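You operate a simulated robot arm through the tools that you are given. There is no shell and no other tool.

You run a simulated robot arm. Do the job below in one go: nothing can be reset, and whatever is moved stays where it is left.

JOB
Switch the bath off and drain it empty.
Fine: orange heat knob on 20; pump and power off before the drain opens; close the drain after.

The check looks at the end state, three seconds after you hand in, the way a careful person would. Anything else that was tipped, shoved, dropped, spilled or broken makes it a failure.

ROBOT AND FRAMES
A 7-joint arm with a two-finger gripper, fixed in place. Base frame: the origin is on the floor under the middle of its stand, x ahead of it, y to its left, z up. Lengths are in m, angles in degrees, forces in N, time in s.
With the tool pointing down near the work surface it reaches from about 0.3 to 0.74 m from the base axis. Its first joint turns from -166.0 to 166.0 degrees. Payload 2.94 kg.
Tool frame: the origin (TCP) lies between the finger pads and is the grasp point; the fingertips stand 0.03 m ahead of it; z points along the fingers, y is the line along which they close. The gripper opens to 0.138 m; its body begins 0.109 m behind the TCP.
Orientation is told as [roll, pitch, yaw] about the base's x, y, z axes, in that order, counted from this pose: with the fingers straight down and closing along the base's y, the tool's x points along the base's -x, its y along +y and its z along -z.

CONTROLS
- The arm moves only by the tool servo_tool. Its argument "motion" is a list of rows, each an object (a shift or turn left out is 0, a gripper value left out holds the last) with "xyz": the shift along the tool's x, y, z in m, a list of three; "dr": the turn, a rotation vector about the tool's x, y, z in degrees, a list of three; "claw": the finger opening in m, from 0 to 0.138. In form: [{"xyz": [dx, dy, dz], "dr": [wx, wy, wz], "claw": claw}, ...]. A call has 1 to 20 rows; each row shifts and turns the commanded pose from where the row before left it, along the tool's axes as they then stand. Rows are played at 5 a second. More than 0.05 m and 8.6 degrees between two rows, or a gripper value outside its range, and nothing of the call is played. Where a pose cannot be reached the arm comes as near as it can. A force on the tool above 40 N (or 10 N above the force at the start of the call, whichever is more), or a blocked arm, ends the call early, and 0.2 s more pass. Each finger travels about 0.072 m/s and halts on what it meets, pressing with about 37 N; the grip force reading is that of the motor and also rises with nothing between the fingers. The clock runs only during rows and for 0.2 s after the last one: add rows that do not move to give the fingers time. The reply holds the time, the measured pose of the TCP, the force on the tool along the base axes, the opening and the grip force, in the units named above and with some noise, with the torque about the TCP (base axes, N m) and any sound that the robot's microphone picked up, and new pictures: "views" is both (left out), scene, wrist or none.
- Cameras (640 x 400 px; columns grow to the right, rows downward): "scene" is fixed at [0.2194, 0.6484, 1.6299]; the picture's right is [-0.84, -0.55, 0.00], its down [-0.37, 0.57, -0.73] and it looks along [0.40, -0.61, -0.68] (base axes); focal length 346 px, centre (320, 200). "wrist" rides on the gripper at [0.071, 0.019, -0.146] in the tool frame; the picture's right is [-0.26, 0.97, 0.00], its down [-0.85, -0.23, -0.48] and it looks along [-0.46, -0.12, 0.88] (tool axes); focal length 280 px, centre (320, 200). There is no depth. A picture from a camera that has moved, and an enlarged one, comes with that camera's place and axes in the base frame and with its lens.
- move_column(by): slides the trunk up (or, below 0, down) by that many m; the arm rides with it, the base frame stays. It gives what a move gives, with no picture.
- close_up(camera, box): a new picture of the part [left, top, right, bottom] of that camera's present view, enlarged. No time passes.
- finish_job(): hands the job in; it is judged then, once.

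Places have to be worked out from the pictures, the camera data and where the tool is seen. Open the gripper and draw the arm clear of the work before you hand the job in, unless the task says otherwise.

The tools are called after "Emit:" as name(argument=value, ...) on one line, values as JSON. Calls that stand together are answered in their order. servo_tool: Moves the arm, as the interface text tells. Its arguments: {"type":"object","properties":{"motion":{"type":"array"},"views":{"type":"string","enum":["both","scene","wrist","none"]}},"required":["motion"]} The other tools are called the same way: move_column (by) moves the trunk up or down; close_up (camera, box) takes an enlarged picture of a part of a camera's view; finish_job () hands the job in.

At the start:

```text
time_s: 0.0
tool_pos: [0.4057, -0.1333, 1.2453]
tcp_rot: [-0.1, 0.0, 0.0]
ft_force: [0.3, 0.4, 1.1]
ft_torque: [-0.01, 0.01, 0.01]
opening: 0.1378
gripper_force: 0.0
trunk travel left (down, up): [-0.425, 0.029]
```

scene: 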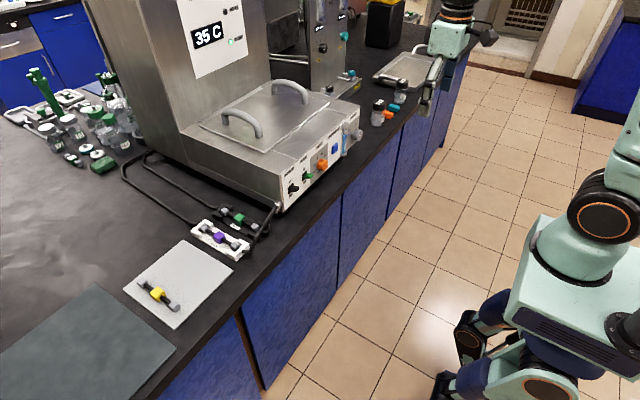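
wrist: 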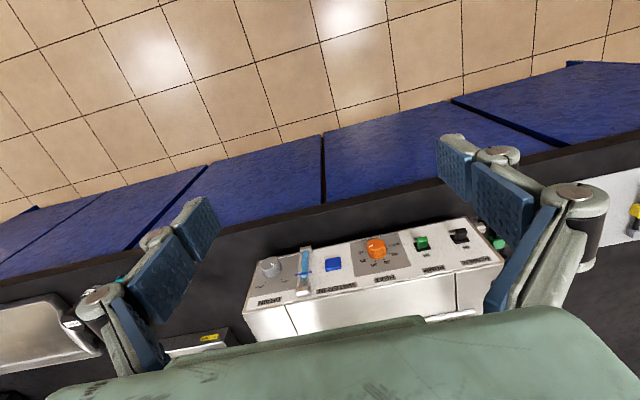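

The pictures show a bath with a front panel of controls: black, green, orange and blue items, a level tube and a grey knob. I take enlarged pictures first to read the labels.

Emit:
close_up(camera="wrist", box=[240, 210, 510, 340])

Emit:
close_up(camera="scene", box=[270, 100, 400, 210])

Emit:
close_up(camera="scene", box=[160, 0, 420, 130])

```text
2.37 times, centred on (375, 275) of wrist
camera zoom: at [0.335, -0.1133, 1.3919], right [0.26, 0.97, 0.0], down [0.85, -0.23, 0.48], along [0.46, -0.12, -0.88], focal length 665 px, centre (190, 22)
```

zoom: 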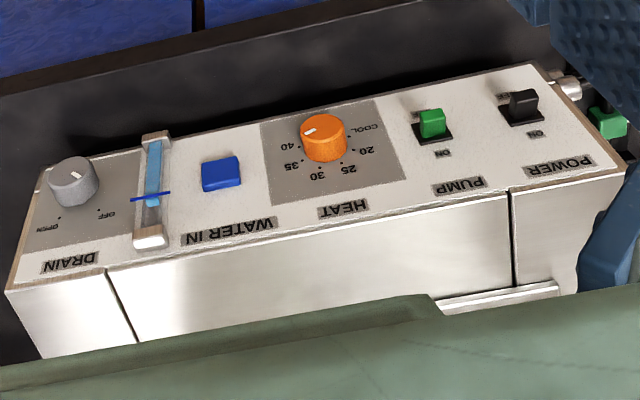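

```text
3.64 times, centred on (335, 155) of scene
camera zoom: at [0.2194, 0.6484, 1.6299], right [-0.84, -0.55, 0.0], down [-0.37, 0.57, -0.73], along [0.4, -0.61, -0.68], focal length 1258 px, centre (266, 364)
```

zoom: 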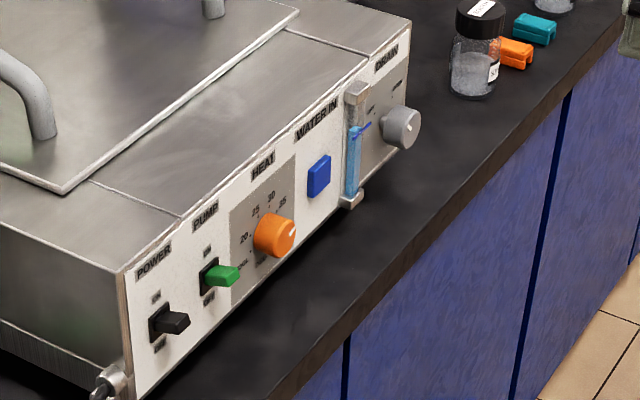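

```text
2.46 times, centred on (290, 65) of scene
camera zoom: at [0.2194, 0.6484, 1.6299], right [-0.84, -0.55, 0.0], down [-0.37, 0.57, -0.73], along [0.4, -0.61, -0.68], focal length 852 px, centre (394, 532)
```

zoom: 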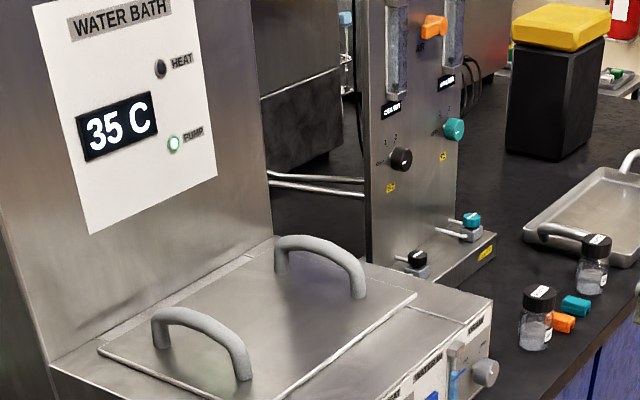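

The front panel is a vertical face at about x≈0.707, z 0.91–1.04. From left to right it holds POWER (y≈0.06), PUMP (y≈-0.01), HEAT (y≈-0.093), WATER IN, the level tube and DRAIN (y≈-0.31). I tilt the tool forward in free space so the wrist camera looks straight at the panel.

Emit:
servo_tool(motion=[{"dr": [0, -8, 0]}, {"dr": [0, -8, 0]}, {"dr": [0, -8, 0]}, {"dr": [0, -8, 0]}, {"dr": [0, -8, 0]}, {}], views="both")

```text
time_s: 1.3
tool_pos: [0.4087, -0.1346, 1.1826]
tcp_rot: [1.4, -30.3, -0.9]
ft_force: [1.0, 0.2, 0.3]
ft_torque: [0.01, 0.04, 0.01]
opening: 0.1379
gripper_force: 0.1
trunk travel left (down, up): [-0.425, 0.029]
stopped in row 6: the arm was blocked; the commanded pose is now the measured one
camera wrist: at [0.2739, -0.1155, 1.2728], right [0.23, 0.96, 0.15], down [0.49, -0.25, 0.83], along [0.84, -0.12, -0.53], focal length 280 px, centre (320, 200)
```

scene: 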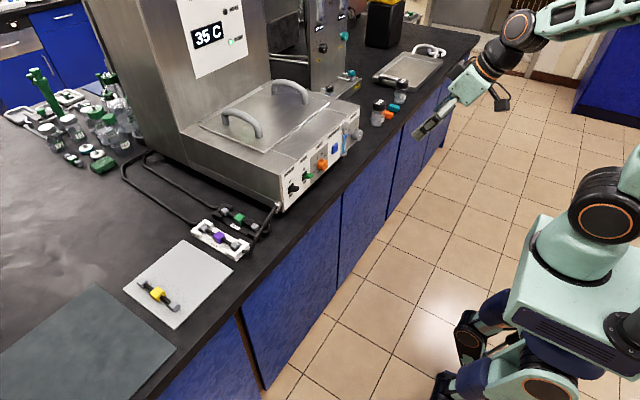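
wrist: 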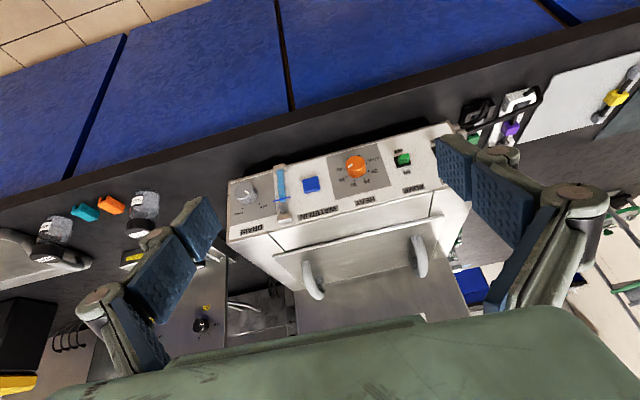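

The arm stopped at about 30° of tilt, which looks like a wrist limit because the shoulder sits high (z≈1.2). The tool is clear of the bench at x≈0.41 and the bench edge is at x≈0.63. I lower the trunk so the shoulder comes down to panel height.

Emit:
move_column(by=-0.2)

```text
time_s: 3.4
tool_pos: [0.4071, -0.132, 0.9811]
tcp_rot: [1.3, -30.3, -0.7]
ft_force: [0.1, 0.2, -0.5]
ft_torque: [0.0, 0.01, 0.02]
opening: 0.1377
gripper_force: 0.1
trunk travel left (down, up): [-0.225, 0.229]
```

The trunk went down cleanly and the TCP is now at z≈0.98. I raise the tool about 0.16 m in free space before lowering the trunk the rest of the way.

Emit:
servo_tool(motion=[{"xyz": [-0.02, 0, -0.0346]}, {"xyz": [-0.02, 0, -0.0346]}, {"xyz": [-0.02, 0, -0.0346]}, {"xyz": [-0.02, 0, -0.0346]}, {}], views="none")

Emit:
move_column(by=-0.2)

```text
time_s: 4.8
tool_pos: [0.4191, -0.1409, 1.0936]
tcp_rot: [2.3, -23.4, -1.6]
ft_force: [0.7, -0.3, -0.2]
ft_torque: [-0.01, 0.03, 0.01]
opening: 0.1379
gripper_force: 0.0
trunk travel left (down, up): [-0.225, 0.229]
stopped in row 5: the arm was blocked; the commanded pose is now the measured one
```

```text
time_s: 7.0
tool_pos: [0.4213, -0.1394, 0.8946]
tcp_rot: [2.2, -23.5, -1.3]
ft_force: [0.2, -1.0, 0.3]
ft_torque: [-0.02, 0.01, 0.0]
opening: 0.1379
gripper_force: 0.1
trunk travel left (down, up): [-0.025, 0.429]
```

The shoulder is now near panel height (trunk down 0.4 m). Earlier blocks came from the wrist being too close to the base, so I move outward and upward while tilting the tool towards forward.

Emit:
servo_tool(motion=[{"xyz": [-0.0295, 0, -0.0275], "dr": [0, -8, 0]}, {"xyz": [-0.033, 0, -0.0231], "dr": [0, -8, 0]}, {"xyz": [-0.0359, 0, -0.0183], "dr": [0, -8, 0]}, {"xyz": [-0.0381, 0, -0.0132], "dr": [0, -8, 0]}, {"xyz": [-0.0396, 0, -0.0078], "dr": [0, -8, 0]}, {}], views="both")

```text
time_s: 8.4
tool_pos: [0.4974, -0.1469, 1.0856]
tcp_rot: [4.3, -64.1, -4.4]
ft_force: [-0.2, 0.3, 0.7]
ft_torque: [0.01, -0.02, 0.02]
opening: 0.1382
gripper_force: 0.1
trunk travel left (down, up): [-0.025, 0.429]
camera wrist: at [0.3365, -0.1256, 1.0869], right [0.12, 0.96, 0.27], down [-0.06, -0.26, 0.96], along [0.99, -0.13, 0.03], focal length 280 px, centre (320, 200)
```

scene: 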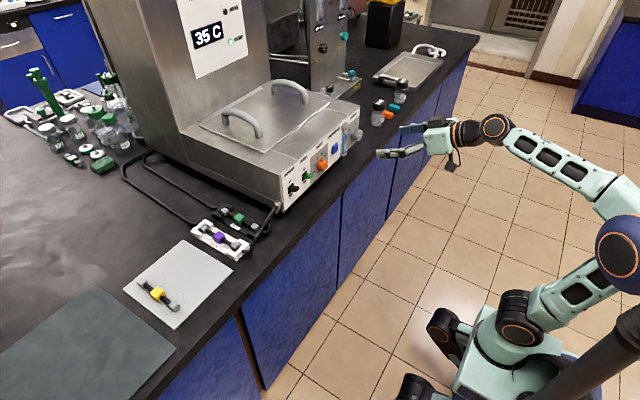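
wrist: 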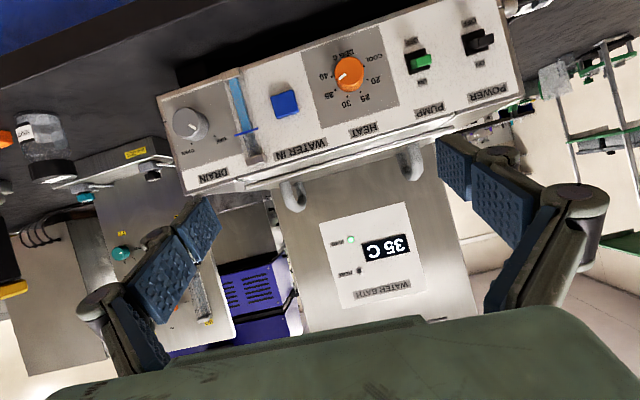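

The tool is now tilted 64° forward and the wrist camera looks straight at the panel (upside down). I enlarge the controls to read their positions.

Emit:
close_up(camera="wrist", box=[380, 0, 530, 110])

Emit:
close_up(camera="wrist", box=[290, 20, 410, 140])

Emit:
close_up(camera="wrist", box=[150, 70, 280, 200])

Emit:
close_up(camera="wrist", box=[310, 200, 430, 310])

```text
3.64 times, centred on (455, 55) of wrist
camera zoom: at [0.3365, -0.1256, 1.0869], right [0.12, 0.96, 0.27], down [-0.06, -0.26, 0.96], along [0.99, -0.13, 0.03], focal length 1020 px, centre (-171, 727)
```

zoom: 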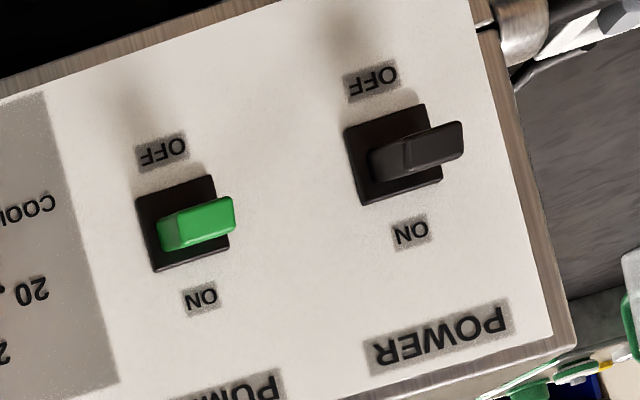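

```text
3.33 times, centred on (350, 80) of wrist
camera zoom: at [0.3365, -0.1256, 1.0869], right [0.12, 0.96, 0.27], down [-0.06, -0.26, 0.96], along [0.99, -0.13, 0.03], focal length 935 px, centre (220, 600)
```

zoom: 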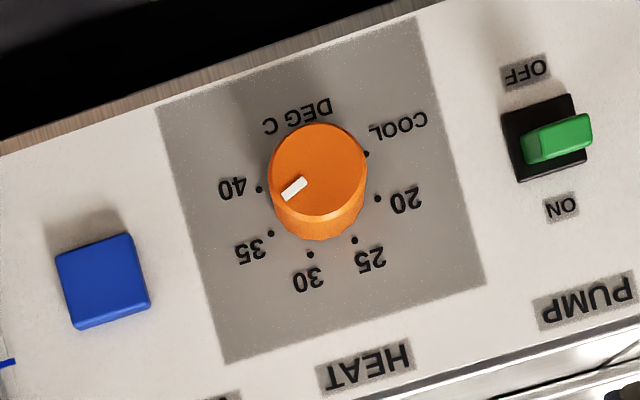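

```text
3.08 times, centred on (215, 135) of wrist
camera zoom: at [0.3365, -0.1256, 1.0869], right [0.12, 0.96, 0.27], down [-0.06, -0.26, 0.96], along [0.99, -0.13, 0.03], focal length 863 px, centre (643, 400)
```

zoom: 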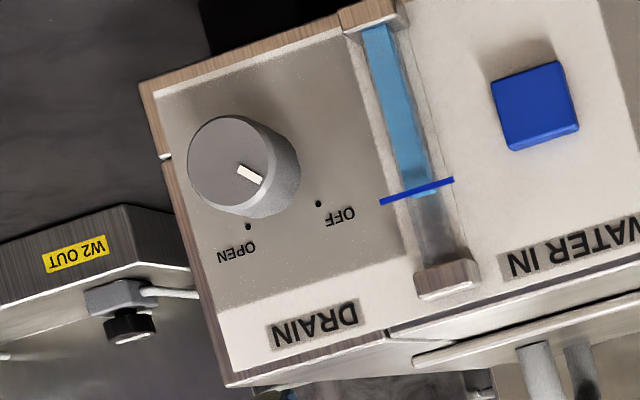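

```text
3.64 times, centred on (370, 255) of wrist
camera zoom: at [0.3365, -0.1256, 1.0869], right [0.12, 0.96, 0.27], down [-0.06, -0.26, 0.96], along [0.99, -0.13, 0.03], focal length 1020 px, centre (138, 0)
```

zoom: 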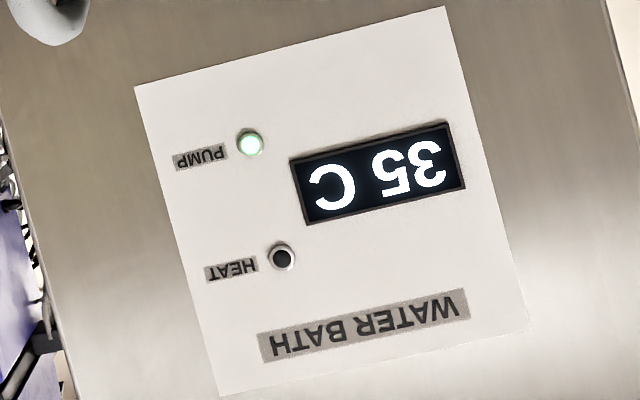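

Both toggles lean up to ON (OFF is below). The heat pointer is at 35, with 20 lying 135° counter-clockwise, and the drain pointer is at OFF with OPEN about 90° clockwise. I check the surroundings of the bath for hoses or a drain outlet before moving.

Emit:
close_up(camera="scene", box=[110, 130, 310, 270])

Emit:
close_up(camera="scene", box=[270, 110, 440, 210])

```text
2.86 times, centred on (210, 200) of scene
camera zoom: at [0.2194, 0.6484, 1.6299], right [-0.84, -0.55, 0.0], down [-0.37, 0.57, -0.73], along [0.4, -0.61, -0.68], focal length 988 px, centre (634, 200)
```

zoom: 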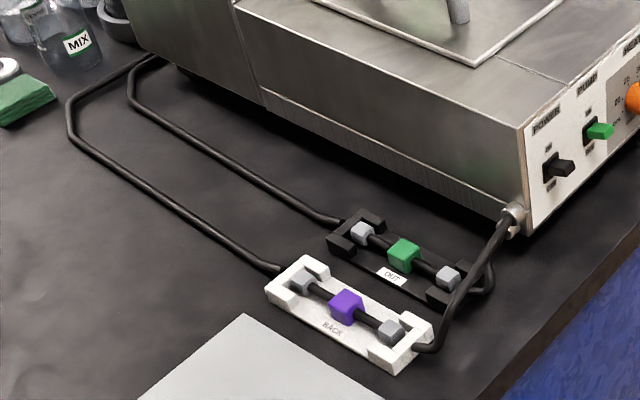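

```text
3.76 times, centred on (355, 160) of scene
camera zoom: at [0.2194, 0.6484, 1.6299], right [-0.84, -0.55, 0.0], down [-0.37, 0.57, -0.73], along [0.4, -0.61, -0.68], focal length 1302 px, centre (188, 351)
```

zoom: 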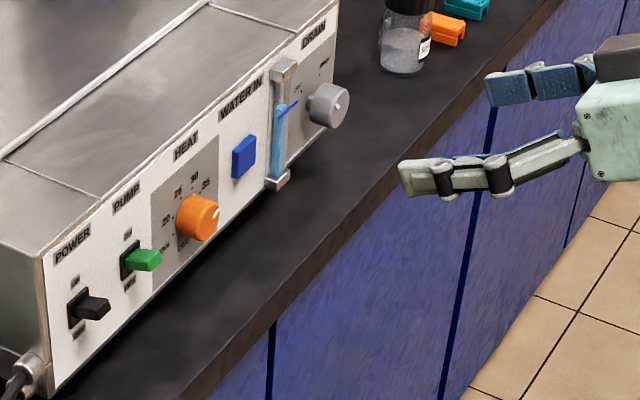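

The hoses and clamps on the left are part of the circulation loop and stay untouched. I close the fingers, level the tool towards about 82° forward, and slide across to stand off in front of and above the POWER toggle (y≈0.06, z≈0.962).

Emit:
servo_tool(motion=[{"xyz": [0, 0, 0.0224], "dr": [0, -6, -2.1], "claw": 0}, {"xyz": [0.0026, 0, 0.0222], "dr": [0, -6, 0]}, {"xyz": [0.0049, 0, 0.0218], "dr": [0, -6, 0]}, {"xyz": [0, 0.041, 0]}, {"xyz": [0, 0.041, 0]}, {"xyz": [0, 0.041, 0]}, {"xyz": [0, 0.041, 0]}, {"xyz": [0, 0.041, 0]}, {}, {}], views="both")

```text
time_s: 10.3
tool_pos: [0.5627, -0.043, 1.0338]
tcp_rot: [31.0, -77.9, -38.2]
ft_force: [0.6, -0.9, -1.0]
ft_torque: [-0.01, 0.01, 0.06]
opening: 0.0001
gripper_force: 28.3
trunk travel left (down, up): [-0.025, 0.429]
stopped in row 9: the arm was blocked; the commanded pose is now the measured one
camera wrist: at [0.4113, 0.0015, 0.9942], right [0.17, 0.92, 0.36], down [-0.36, -0.28, 0.89], along [0.92, -0.28, 0.28], focal length 280 px, centre (320, 200)
```

scene: 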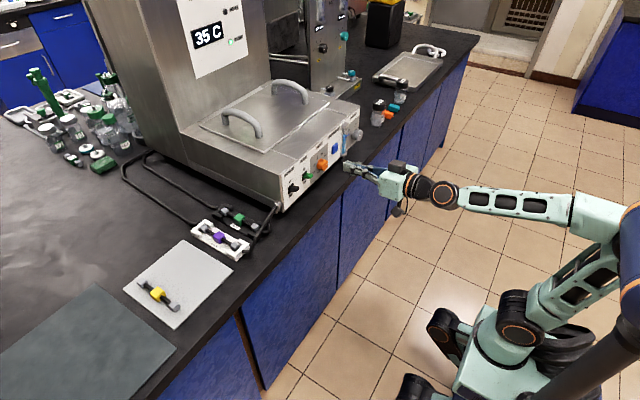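
wrist: 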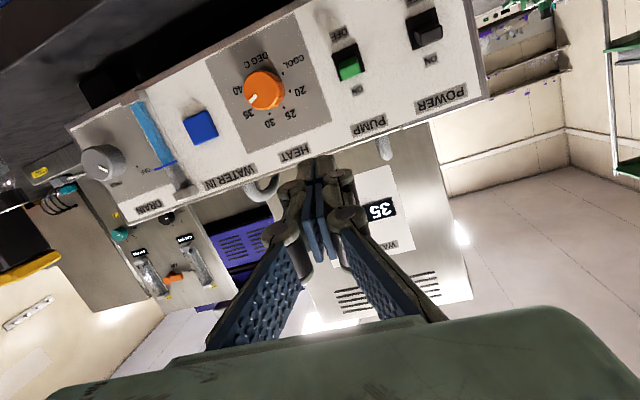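

The arm stalled at y≈-0.04 with the tool yawed about 6° right. The elbow has swung out to the robot's right, and a wrist joint may be at its end. I zoom in on the arm to understand its configuration before choosing another posture.

Emit:
close_up(camera="scene", box=[340, 120, 640, 400])

```text
1.43 times, centred on (490, 260) of scene
camera zoom: at [0.2194, 0.6484, 1.6299], right [-0.84, -0.55, 0.0], down [-0.37, 0.57, -0.73], along [0.4, -0.61, -0.68], focal length 494 px, centre (77, 114)
```

zoom: 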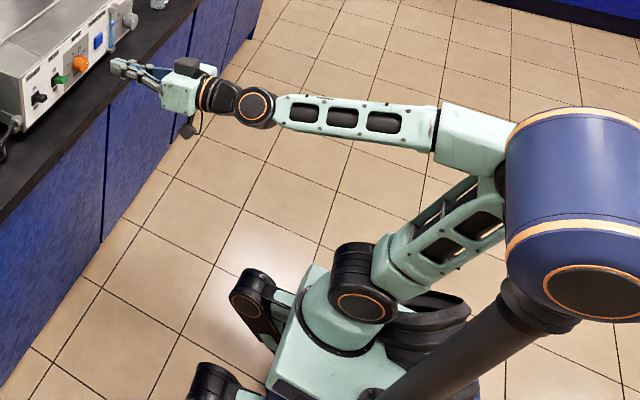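

The elbow is out to the right and the wrist is near its straight singularity when the tool points fully forward. A 45° downward tilt should be far from any limit and works fine for pushing toggles down. I go to that tilt and also correct the yaw and roll drift.

Emit:
servo_tool(motion=[{"xyz": [-0.0084, 0.0026, 0.006], "dr": [-0.81, 7.01, -1.86], "claw": 0}, {"xyz": [-0.0091, 0.0026, 0.005], "dr": [-0.81, 7.01, -1.86]}, {"xyz": [-0.0096, 0.0026, 0.0039], "dr": [-0.81, 7.01, -1.86]}, {"xyz": [-0.01, 0.0026, 0.0026], "dr": [-0.81, 7.01, -1.86]}, {"xyz": [-0.0103, 0.0026, 0.0014], "dr": [-0.81, 7.01, -1.86]}, {}, {}], views="scene")

```text
time_s: 10.7
tool_pos: [0.5722, 0.0794, 1.0196]
tcp_rot: [24.8, -69.7, -15.8]
ft_force: [-1.1, 0.1, 0.7]
ft_torque: [0.01, 0.02, 0.03]
opening: 0.0
gripper_force: 28.2
trunk travel left (down, up): [-0.025, 0.429]
stopped in row 2: the arm was blocked; the commanded pose is now the measured one
```

scene: 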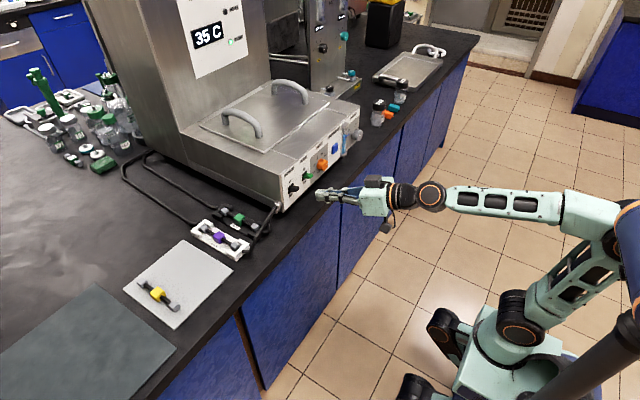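

The TCP moved to y≈0.08, farther than I commanded, so the arm was still settling into another joint solution. I send still rows to see where it comes to rest.

Emit:
servo_tool(motion=[{}, {}, {}], views="wrist")

```text
time_s: 11.5
tool_pos: [0.5725, 0.0826, 1.0179]
tcp_rot: [24.6, -69.6, -15.5]
ft_force: [0.5, -0.1, 0.1]
ft_torque: [-0.02, -0.03, -0.02]
opening: 0.0
gripper_force: 28.4
trunk travel left (down, up): [-0.025, 0.429]
camera wrist: at [0.4104, 0.0836, 1.001], right [-0.04, 0.92, 0.39], down [-0.13, -0.39, 0.91], along [0.99, -0.01, 0.13], focal length 280 px, centre (320, 200)
```

wrist: 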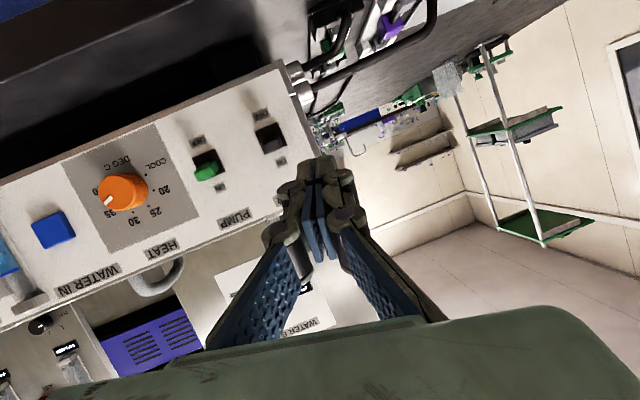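

The arm is at rest in front of POWER at y≈0.083, but yawed and rolled about 10°. I now bring the tool to a clean 45° downward tilt in slower rows, rising slightly.

Emit:
servo_tool(motion=[{"xyz": [-0.0138, -0.005, -0.0014], "dr": [2.81, 6.38, -0.86], "claw": 0}, {}, {"xyz": [-0.0138, -0.005, -0.0014], "dr": [2.81, 6.38, -0.86]}, {}, {"xyz": [-0.0138, -0.005, -0.0014], "dr": [2.81, 6.38, -0.86]}, {}, {"xyz": [-0.0138, -0.005, -0.0014], "dr": [2.81, 6.38, -0.86]}, {}, {}], views="both")

```text
time_s: 11.9
tool_pos: [0.5493, 0.2178, 0.9911]
tcp_rot: [18.2, -61.2, 4.9]
ft_force: [0.6, 1.5, -3.0]
ft_torque: [0.02, -0.2, -0.09]
opening: 0.0
gripper_force: 27.9
trunk travel left (down, up): [-0.025, 0.429]
stopped in row 1: the force on the tool passed its limit at 101 N (the readings are from after the stop); the commanded pose is now the measured one
camera wrist: at [0.391, 0.177, 0.998], right [-0.21, 0.9, 0.37], down [0.11, -0.36, 0.93], along [0.97, 0.24, -0.02], focal length 280 px, centre (320, 200)
```

scene: 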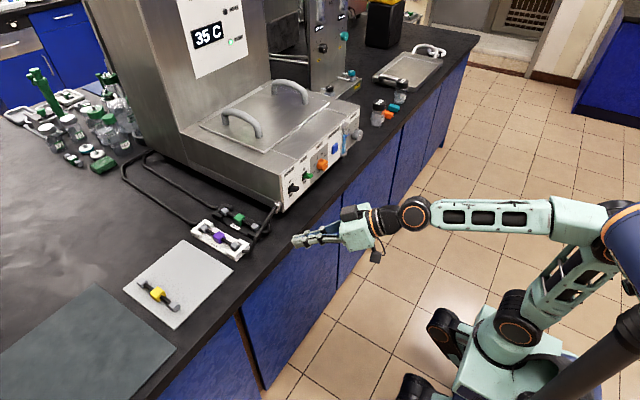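
wrist: 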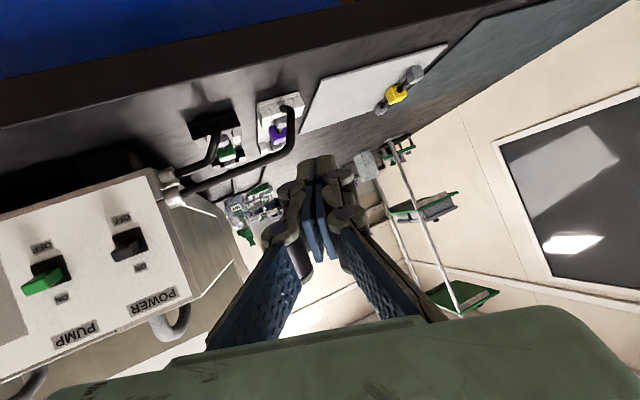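

That small command swung the arm about 0.13 m to the left, with a large inertial force reading. Nothing on the bench was touched, but this is clearly a singular posture and unsafe near the bath. I back straight away from the bench along the tool axis in small steps.

Emit:
servo_tool(motion=[{"xyz": [-0.002, 0, -0.01], "claw": 0}, {"xyz": [-0.002, 0, -0.01]}, {"xyz": [-0.002, 0, -0.01]}, {"xyz": [-0.002, 0, -0.01]}, {"xyz": [-0.002, 0, -0.01]}, {"xyz": [-0.002, 0, -0.01]}, {"xyz": [-0.002, 0, -0.01]}, {"xyz": [-0.002, 0, -0.01]}, {}], views="scene")

```text
time_s: 14.1
tool_pos: [0.511, 0.2127, 0.9805]
tcp_rot: [19.9, -53.7, 6.5]
ft_force: [0.7, -0.3, -0.9]
ft_torque: [0.01, -0.04, 0.03]
opening: 0.0
gripper_force: 28.7
trunk travel left (down, up): [-0.025, 0.429]
stopped in row 9: the arm was blocked; the commanded pose is now the measured one
```

scene: 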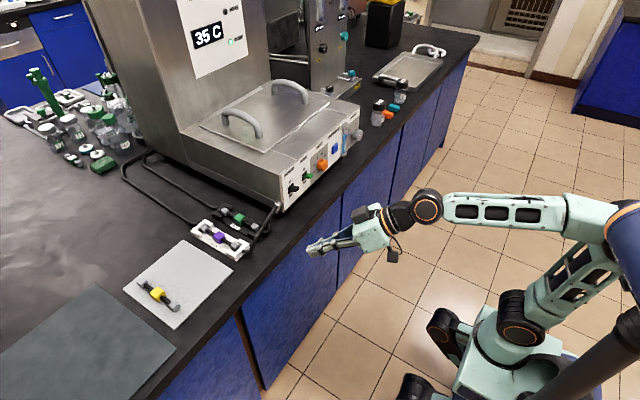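

The retreat was also blocked and the tilt changed by itself, so I need to see what is holding the arm. I enlarge the arm and the blue drum-shaped part at the right edge.

Emit:
close_up(camera="scene", box=[400, 160, 640, 400])

Emit:
close_up(camera="wrist", box=[0, 0, 640, 400])

```text
1.67 times, centred on (520, 280) of scene
camera zoom: at [0.2194, 0.6484, 1.6299], right [-0.84, -0.55, 0.0], down [-0.37, 0.57, -0.73], along [0.4, -0.61, -0.68], focal length 576 px, centre (-13, 67)
```

zoom: 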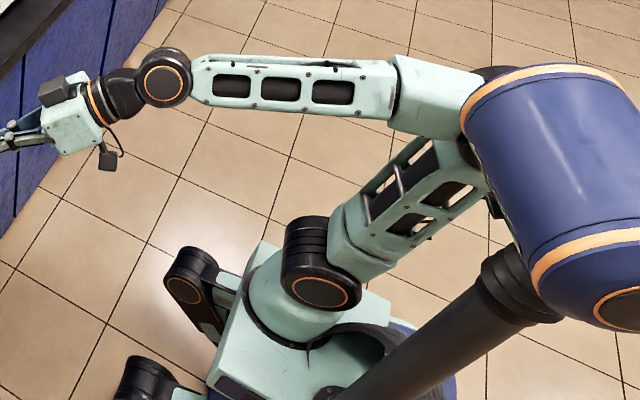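

```text
1.00 times, centred on (320, 200) of wrist (not enlarged: the box is as wide or as high as the picture)
camera zoom: at [0.3564, 0.1641, 1.0075], right [-0.21, 0.89, 0.41], down [0.25, -0.35, 0.9], along [0.95, 0.29, -0.14], focal length 280 px, centre (320, 200)
```

zoom: 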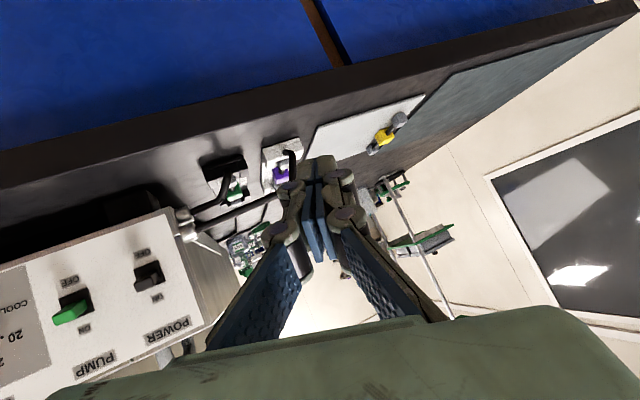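

The arm's elbow sits right beside the blue drum on the mast behind it (around x≈-0.15, z≈0.95–1.28), which explains the blocking with the trunk low. A higher trunk and a moderate 30° tilt should keep the elbow forward and above the drum. The tool is clear of the bench, so I raise the trunk in stages.

Emit:
move_column(by=0.2)

```text
time_s: 16.2
tool_pos: [0.5084, 0.2135, 1.1776]
tcp_rot: [19.8, -53.4, 6.5]
ft_force: [1.3, 0.4, -0.2]
ft_torque: [0.0, 0.0, 0.01]
opening: 0.0
gripper_force: 28.5
trunk travel left (down, up): [-0.225, 0.229]
```

Emit:
servo_tool(motion=[{}], views="both")

```text
time_s: 16.6
tool_pos: [0.5091, 0.2122, 1.178]
tcp_rot: [19.8, -53.6, 6.5]
ft_force: [0.1, -0.6, -0.8]
ft_torque: [0.03, -0.01, 0.02]
opening: 0.0
gripper_force: 28.3
trunk travel left (down, up): [-0.225, 0.229]
camera wrist: at [0.3565, 0.1638, 1.2057], right [-0.21, 0.89, 0.4], down [0.25, -0.35, 0.9], along [0.95, 0.29, -0.15], focal length 280 px, centre (320, 200)
```

scene: 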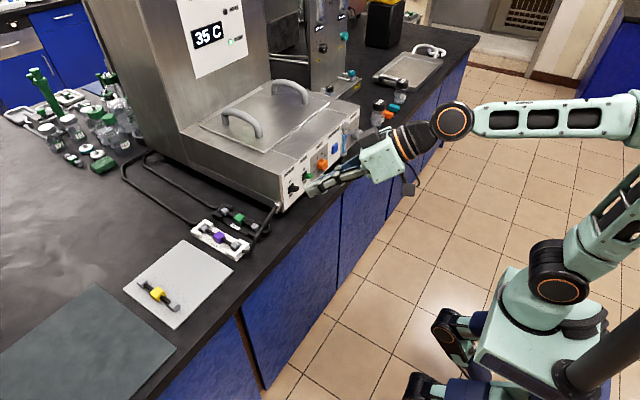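
wrist: 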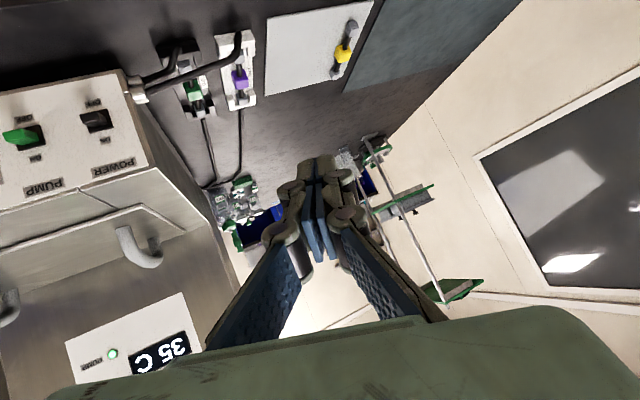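

The pole and drum are a head carried on the trunk, just behind the arm. To avoid it the upper arm must lean forward, which needs a high shoulder with the tool reaching out and down. I raise the trunk another 0.2 m; the space above is free.

Emit:
move_column(by=0.2)

```text
time_s: 18.8
tool_pos: [0.5101, 0.2122, 1.3756]
tcp_rot: [19.8, -53.4, 6.5]
ft_force: [-0.5, -0.3, -0.7]
ft_torque: [-0.01, -0.01, 0.0]
opening: 0.0001
gripper_force: 28.4
trunk travel left (down, up): [-0.425, 0.029]
```

The trunk is back up and the TCP is at z≈1.38, clear of everything. I now bring the tool down and forward to about (0.55, 0.10, 1.20) while turning it to a straight 30° forward tilt with no yaw.

Emit:
servo_tool(motion=[{"xyz": [0.0206, -0.0253, 0.0134], "dr": [3.96, 3.71, 1.48], "claw": 0}, {}, {"xyz": [0.0182, -0.024, 0.0165], "dr": [3.96, 3.71, 1.48]}, {}, {"xyz": [0.0159, -0.0227, 0.0195], "dr": [3.96, 3.71, 1.48]}, {}, {"xyz": [0.0135, -0.0213, 0.0226], "dr": [3.96, 3.71, 1.48]}, {}, {"xyz": [0.0112, -0.02, 0.0256], "dr": [3.96, 3.71, 1.48]}, {}, {"xyz": [0.0088, -0.0187, 0.0287], "dr": [3.96, 3.71, 1.48]}, {}, {}], views="both")

```text
time_s: 21.6
tool_pos: [0.5585, 0.1044, 1.2079]
tcp_rot: [0.0, -30.6, -0.5]
ft_force: [-0.8, -0.1, 1.1]
ft_torque: [0.02, -0.01, -0.01]
opening: 0.0
gripper_force: 28.8
trunk travel left (down, up): [-0.425, 0.029]
camera wrist: at [0.424, 0.1242, 1.2977], right [0.23, 0.96, 0.13], down [0.49, -0.23, 0.84], along [0.84, -0.13, -0.53], focal length 280 px, centre (320, 200)
```

scene: 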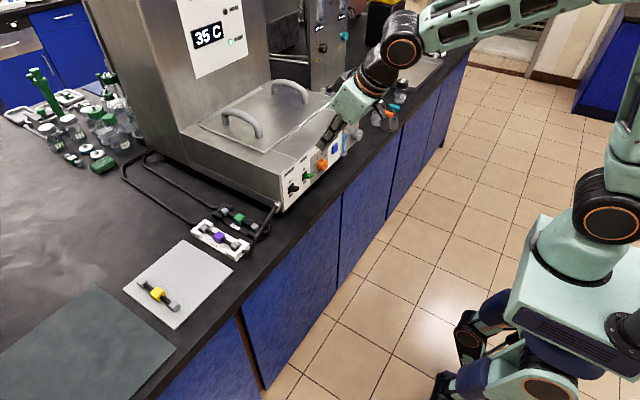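
wrist: 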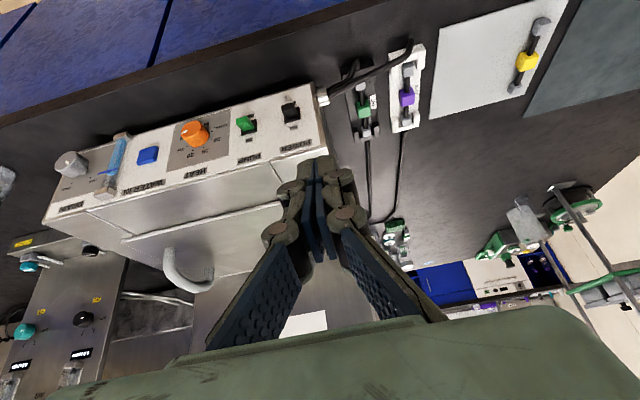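

Tracking is now clean: pose (0.558, 0.104, 1.208) with a pure 30.6° tilt. I move in front of and above the POWER toggle, stopping short of the panel at about (0.64, 0.06, 1.06).

Emit:
servo_tool(motion=[{"xyz": [0.001, -0.0089, 0.0338], "claw": 0}, {"xyz": [0.001, -0.0089, 0.0338]}, {"xyz": [0.001, -0.0089, 0.0338]}, {"xyz": [0.001, -0.0089, 0.0338]}, {"xyz": [0.001, -0.0089, 0.0338]}, {}, {}], views="both")

```text
time_s: 23.2
tool_pos: [0.6421, 0.0593, 1.059]
tcp_rot: [0.0, -30.5, -0.5]
ft_force: [0.2, 0.3, 0.8]
ft_torque: [0.03, 0.02, -0.01]
opening: 0.0
gripper_force: 28.4
trunk travel left (down, up): [-0.425, 0.029]
camera wrist: at [0.5061, 0.0797, 1.1485], right [0.23, 0.96, 0.13], down [0.49, -0.23, 0.84], along [0.84, -0.13, -0.52], focal length 280 px, centre (320, 200)
```

scene: 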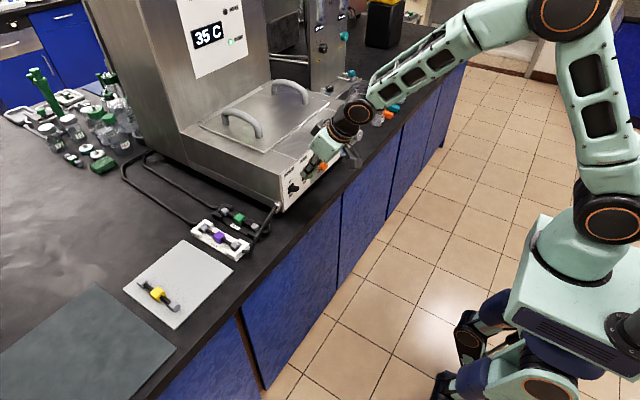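
wrist: 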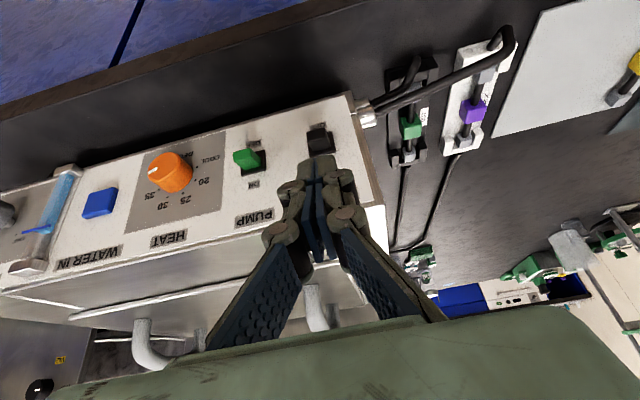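

The closed fingertips are now just above and in front of the POWER toggle. I zoom in to judge the gap between fingertip, toggle and panel.

Emit:
close_up(camera="wrist", box=[220, 80, 420, 270])

Emit:
close_up(camera="scene", box=[260, 100, 380, 220])

```text
2.11 times, centred on (320, 175) of wrist
camera zoom: at [0.5061, 0.0797, 1.1485], right [0.23, 0.96, 0.13], down [0.49, -0.23, 0.84], along [0.84, -0.13, -0.52], focal length 590 px, centre (320, 253)
```

zoom: 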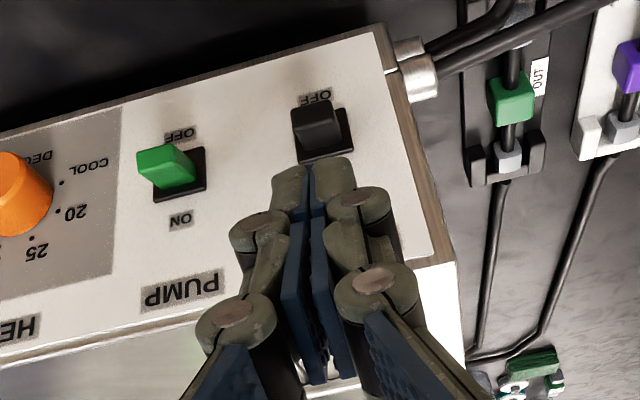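

```text
3.33 times, centred on (320, 160) of scene
camera zoom: at [0.2194, 0.6484, 1.6299], right [-0.84, -0.55, 0.0], down [-0.37, 0.57, -0.73], along [0.4, -0.61, -0.68], focal length 1153 px, centre (320, 333)
```

zoom: 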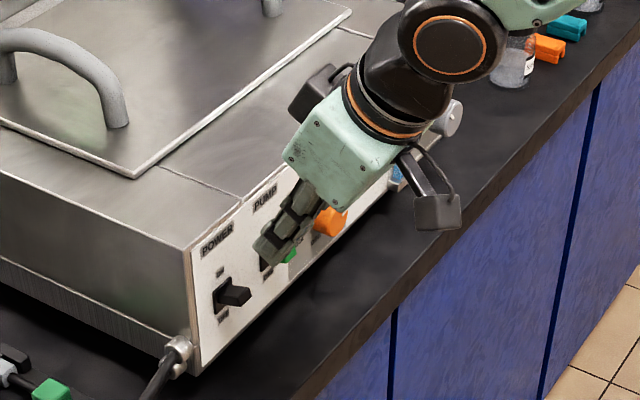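

The toggle leans up (ON) and the fingertips are centred on it at y≈0.06, still about 5 cm higher and 4 cm short. I move in to TCP x≈0.675, z≈1.04, which leaves the fingertip a few mm off the panel and above the toggle.

Emit:
servo_tool(motion=[{"xyz": [-0.0096, 0.0002, 0.0164], "claw": 0}, {"xyz": [-0.0096, 0.0002, 0.0164]}, {}, {}], views="both")

Emit:
close_up(camera="scene", box=[260, 120, 360, 210])

Emit:
close_up(camera="wrist", box=[240, 80, 400, 220])

```text
time_s: 24.2
tool_pos: [0.6732, 0.0595, 1.041]
tcp_rot: [-0.1, -30.5, -0.4]
ft_force: [-0.3, 0.6, -0.3]
ft_torque: [-0.04, 0.0, 0.01]
opening: 0.0
gripper_force: 28.2
trunk travel left (down, up): [-0.425, 0.029]
camera wrist: at [0.5393, 0.0799, 1.1303], right [0.23, 0.96, 0.13], down [0.49, -0.23, 0.84], along [0.84, -0.13, -0.53], focal length 280 px, centre (320, 200)
```

scene: 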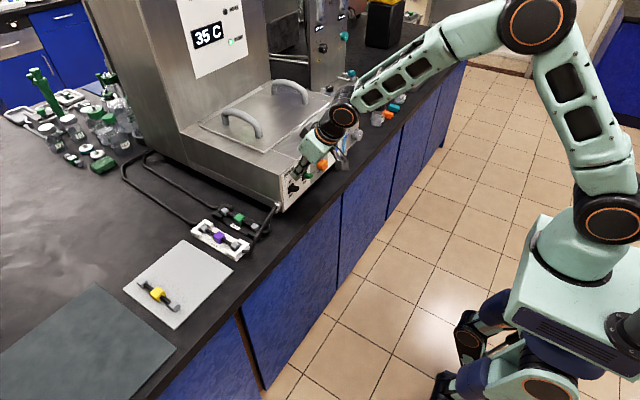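
wrist: 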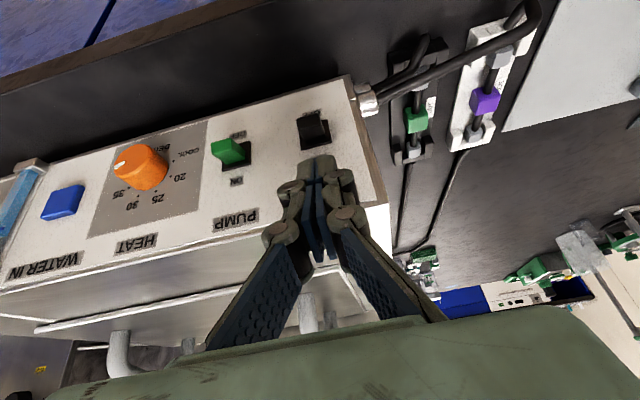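

```text
4.44 times, centred on (310, 165) of scene
camera zoom: at [0.2194, 0.6484, 1.6299], right [-0.84, -0.55, 0.0], down [-0.37, 0.57, -0.73], along [0.4, -0.61, -0.68], focal length 1537 px, centre (364, 356)
```

zoom: 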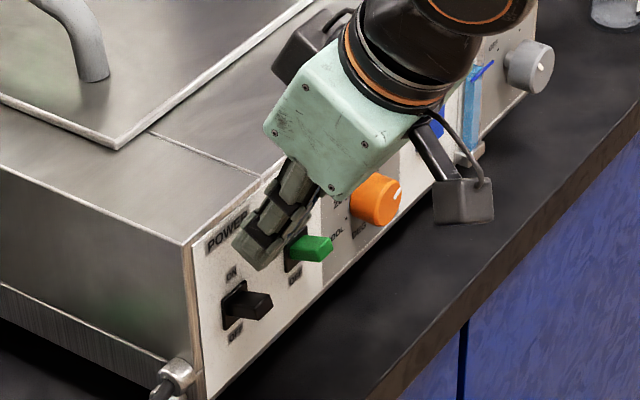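

```text
2.86 times, centred on (320, 150) of wrist
camera zoom: at [0.5393, 0.0799, 1.1303], right [0.23, 0.96, 0.13], down [0.49, -0.23, 0.84], along [0.84, -0.13, -0.53], focal length 801 px, centre (320, 343)
```

zoom: 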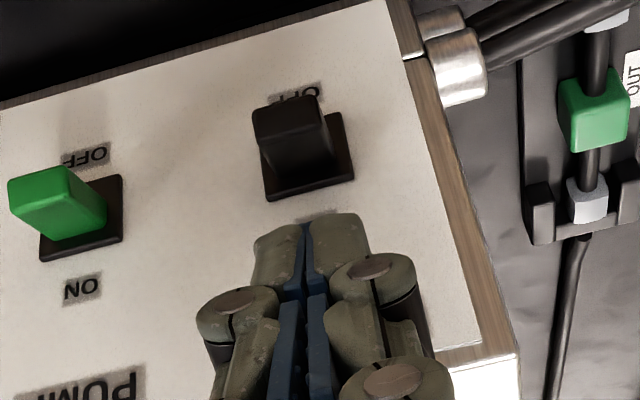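

Fingertip position matches my projection (tip ≈ (0.689, 0.06, 1.015), a few mm off the panel). I descend in 5 mm steps towards the toggle and check force and image.

Emit:
servo_tool(motion=[{"xyz": [0.0009, 0, 0.0053], "claw": 0}, {"xyz": [0.0026, 0, 0.0043]}, {"xyz": [0.0026, 0, 0.0043]}, {"xyz": [0.0026, 0, 0.0043]}, {"xyz": [0.0026, 0, 0.0043]}, {"xyz": [0.0026, 0, 0.0043]}, {"xyz": [0.0026, 0, 0.0043]}, {}], views="none")

Emit:
close_up(camera="scene", box=[260, 120, 360, 210])

```text
time_s: 26.0
tool_pos: [0.6749, 0.0591, 1.0047]
tcp_rot: [0.0, -30.4, -0.4]
ft_force: [0.1, 0.6, 0.0]
ft_torque: [0.02, 0.04, 0.0]
opening: 0.0
gripper_force: 28.5
trunk travel left (down, up): [-0.425, 0.029]
```

```text
4.44 times, centred on (310, 165) of scene
camera zoom: at [0.2194, 0.6484, 1.6299], right [-0.84, -0.55, 0.0], down [-0.37, 0.57, -0.73], along [0.4, -0.61, -0.68], focal length 1537 px, centre (364, 356)
```

zoom: 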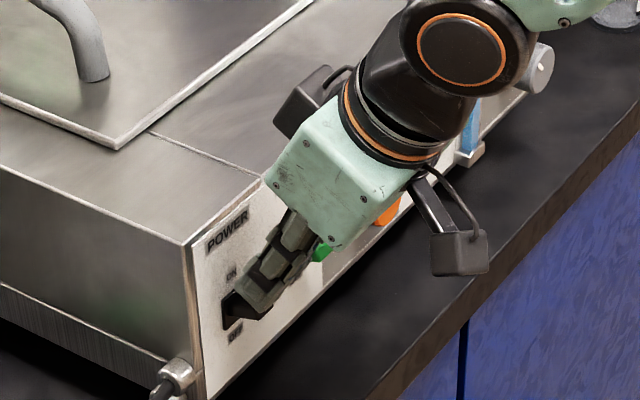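

The fingertip is right over the toggle with no force yet. I keep descending in small steps to push it down.

Emit:
servo_tool(motion=[{"xyz": [0.0026, 0, 0.0043], "claw": 0}, {"xyz": [0.0026, 0, 0.0043]}, {"xyz": [0.0026, 0, 0.0043]}, {}], views="none")

Emit:
close_up(camera="scene", box=[260, 120, 360, 210])

Emit:
close_up(camera="wrist", box=[240, 80, 400, 220])

```text
time_s: 27.0
tool_pos: [0.676, 0.0591, 0.9914]
tcp_rot: [0.0, -30.5, -0.4]
ft_force: [0.0, 0.1, 0.3]
ft_torque: [0.02, -0.02, -0.01]
opening: 0.0002
gripper_force: 28.7
trunk travel left (down, up): [-0.425, 0.029]
```

```text
4.44 times, centred on (310, 165) of scene
camera zoom: at [0.2194, 0.6484, 1.6299], right [-0.84, -0.55, 0.0], down [-0.37, 0.57, -0.73], along [0.4, -0.61, -0.68], focal length 1537 px, centre (364, 356)
```

zoom: 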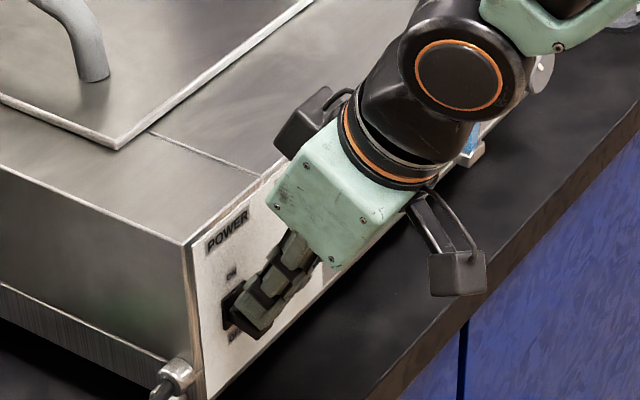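

```text
2.86 times, centred on (320, 150) of wrist
camera zoom: at [0.5404, 0.0798, 1.0806], right [0.23, 0.96, 0.13], down [0.49, -0.23, 0.84], along [0.84, -0.13, -0.52], focal length 801 px, centre (320, 343)
```

zoom: 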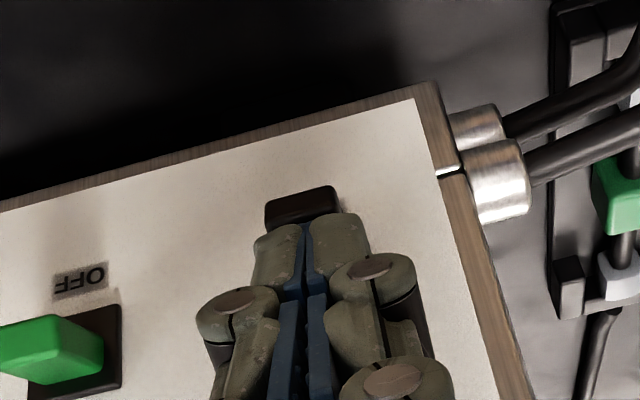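

The toggle is moving under the fingertips with almost no force. I continue another 12 mm down and then check the display.

Emit:
servo_tool(motion=[{"xyz": [0.0021, 0, 0.0034], "claw": 0}, {"xyz": [0.0021, 0, 0.0034]}, {"xyz": [0.0021, 0, 0.0034]}, {}], views="both")

Emit:
close_up(camera="scene", box=[260, 120, 360, 210])

```text
time_s: 28.0
tool_pos: [0.6754, 0.059, 0.9836]
tcp_rot: [0.1, -31.0, -0.4]
ft_force: [-3.8, -0.5, 23.2]
ft_torque: [0.04, -0.05, 0.0]
opening: 0.0059
gripper_force: 28.2
trunk travel left (down, up): [-0.425, 0.029]
camera wrist: at [0.5389, 0.0796, 1.0724], right [0.23, 0.96, 0.14], down [0.48, -0.23, 0.84], along [0.85, -0.13, -0.52], focal length 280 px, centre (320, 200)
```

scene: 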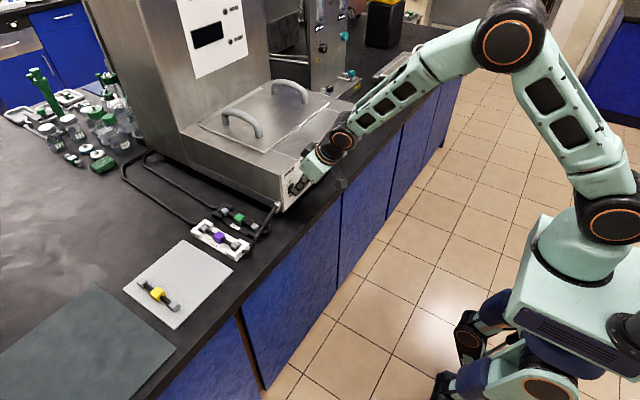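
wrist: 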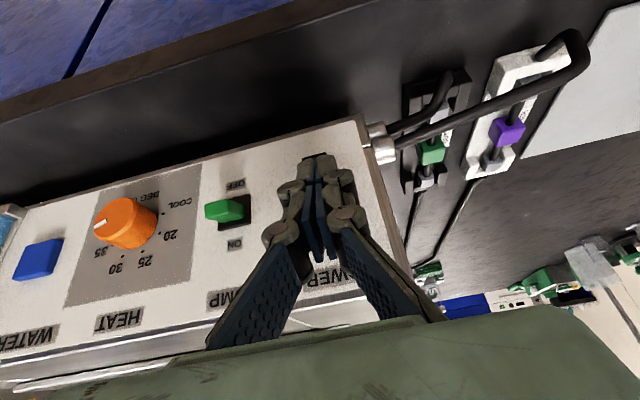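

```text
4.44 times, centred on (310, 165) of scene
camera zoom: at [0.2194, 0.6484, 1.6299], right [-0.84, -0.55, 0.0], down [-0.37, 0.57, -0.73], along [0.4, -0.61, -0.68], focal length 1537 px, centre (364, 356)
```

zoom: 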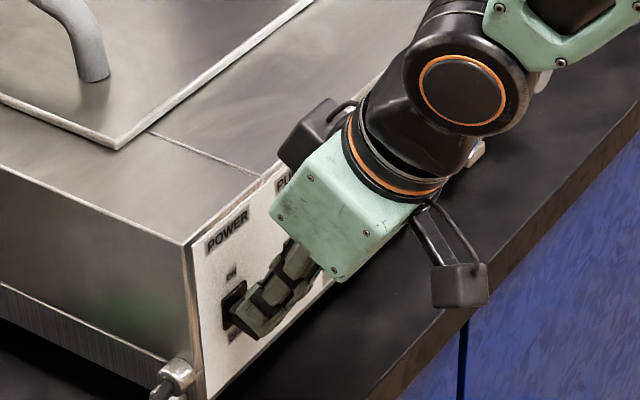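

The display went dark, so POWER is off, and the 23 N reaction shows the toggle is at its lower stop. I lift straight up and shift over to above the PUMP toggle (y≈-0.010).

Emit:
servo_tool(motion=[{"xyz": [-0.0051, 0, -0.0086], "claw": 0}, {"xyz": [-0.0051, 0, -0.0086]}, {"xyz": [-0.0051, 0, -0.0086]}, {"xyz": [-0.0051, 0, -0.0086]}, {"xyz": [-0.0051, 0, -0.0086]}, {"xyz": [-0.0051, 0, -0.0086]}, {}, {"xyz": [0, -0.0138, 0]}, {"xyz": [0, -0.0138, 0]}, {"xyz": [0, -0.0138, 0]}, {"xyz": [0, -0.0138, 0]}, {"xyz": [0, -0.0138, 0]}, {}, {}], views="both")

Emit:
close_up(camera="scene", box=[260, 120, 360, 210])

Emit:
close_up(camera="wrist", box=[240, 80, 400, 220])

```text
time_s: 31.0
tool_pos: [0.674, -0.0099, 1.0375]
tcp_rot: [-0.1, -30.5, -0.5]
ft_force: [-0.4, -0.4, -0.1]
ft_torque: [0.03, 0.02, 0.01]
opening: 0.0
gripper_force: 28.3
trunk travel left (down, up): [-0.425, 0.029]
camera wrist: at [0.5394, 0.0108, 1.1284], right [0.23, 0.96, 0.13], down [0.49, -0.23, 0.84], along [0.84, -0.13, -0.53], focal length 280 px, centre (320, 200)
```

scene: 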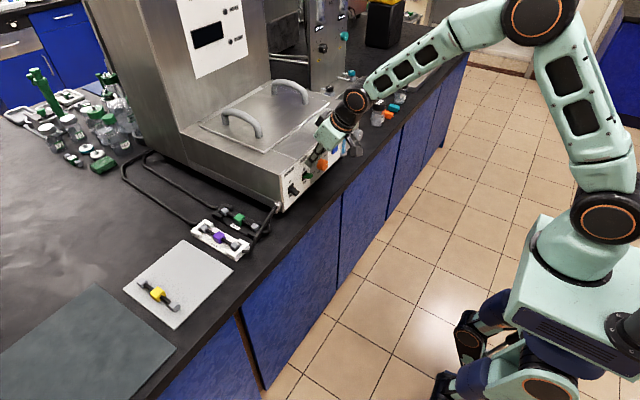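
wrist: 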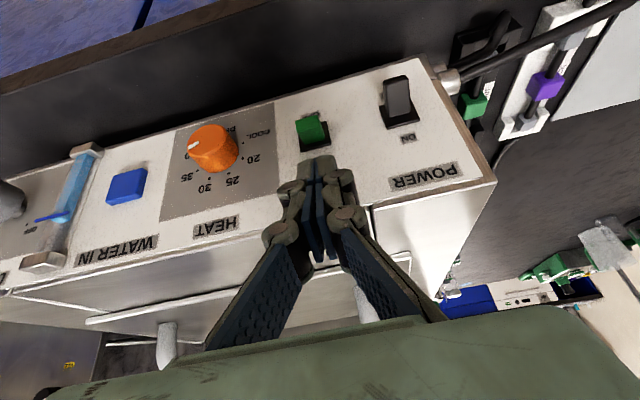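

```text
4.44 times, centred on (310, 165) of scene
camera zoom: at [0.2194, 0.6484, 1.6299], right [-0.84, -0.55, 0.0], down [-0.37, 0.57, -0.73], along [0.4, -0.61, -0.68], focal length 1537 px, centre (364, 356)
```

zoom: 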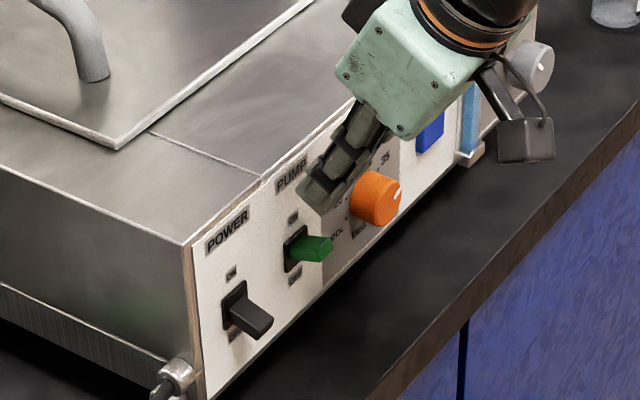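

```text
2.86 times, centred on (320, 150) of wrist
camera zoom: at [0.5394, 0.0108, 1.1284], right [0.23, 0.96, 0.13], down [0.49, -0.23, 0.84], along [0.84, -0.13, -0.53], focal length 801 px, centre (320, 343)
```

zoom: 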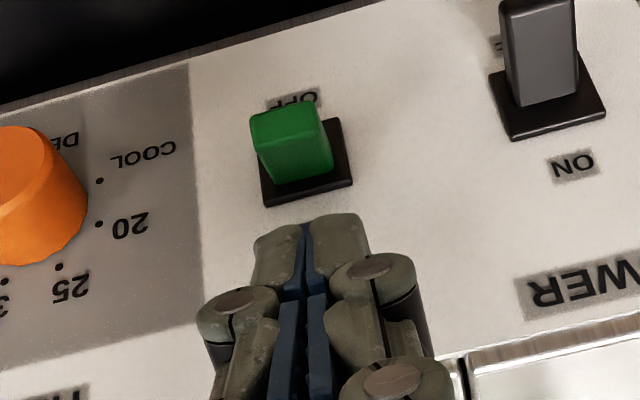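

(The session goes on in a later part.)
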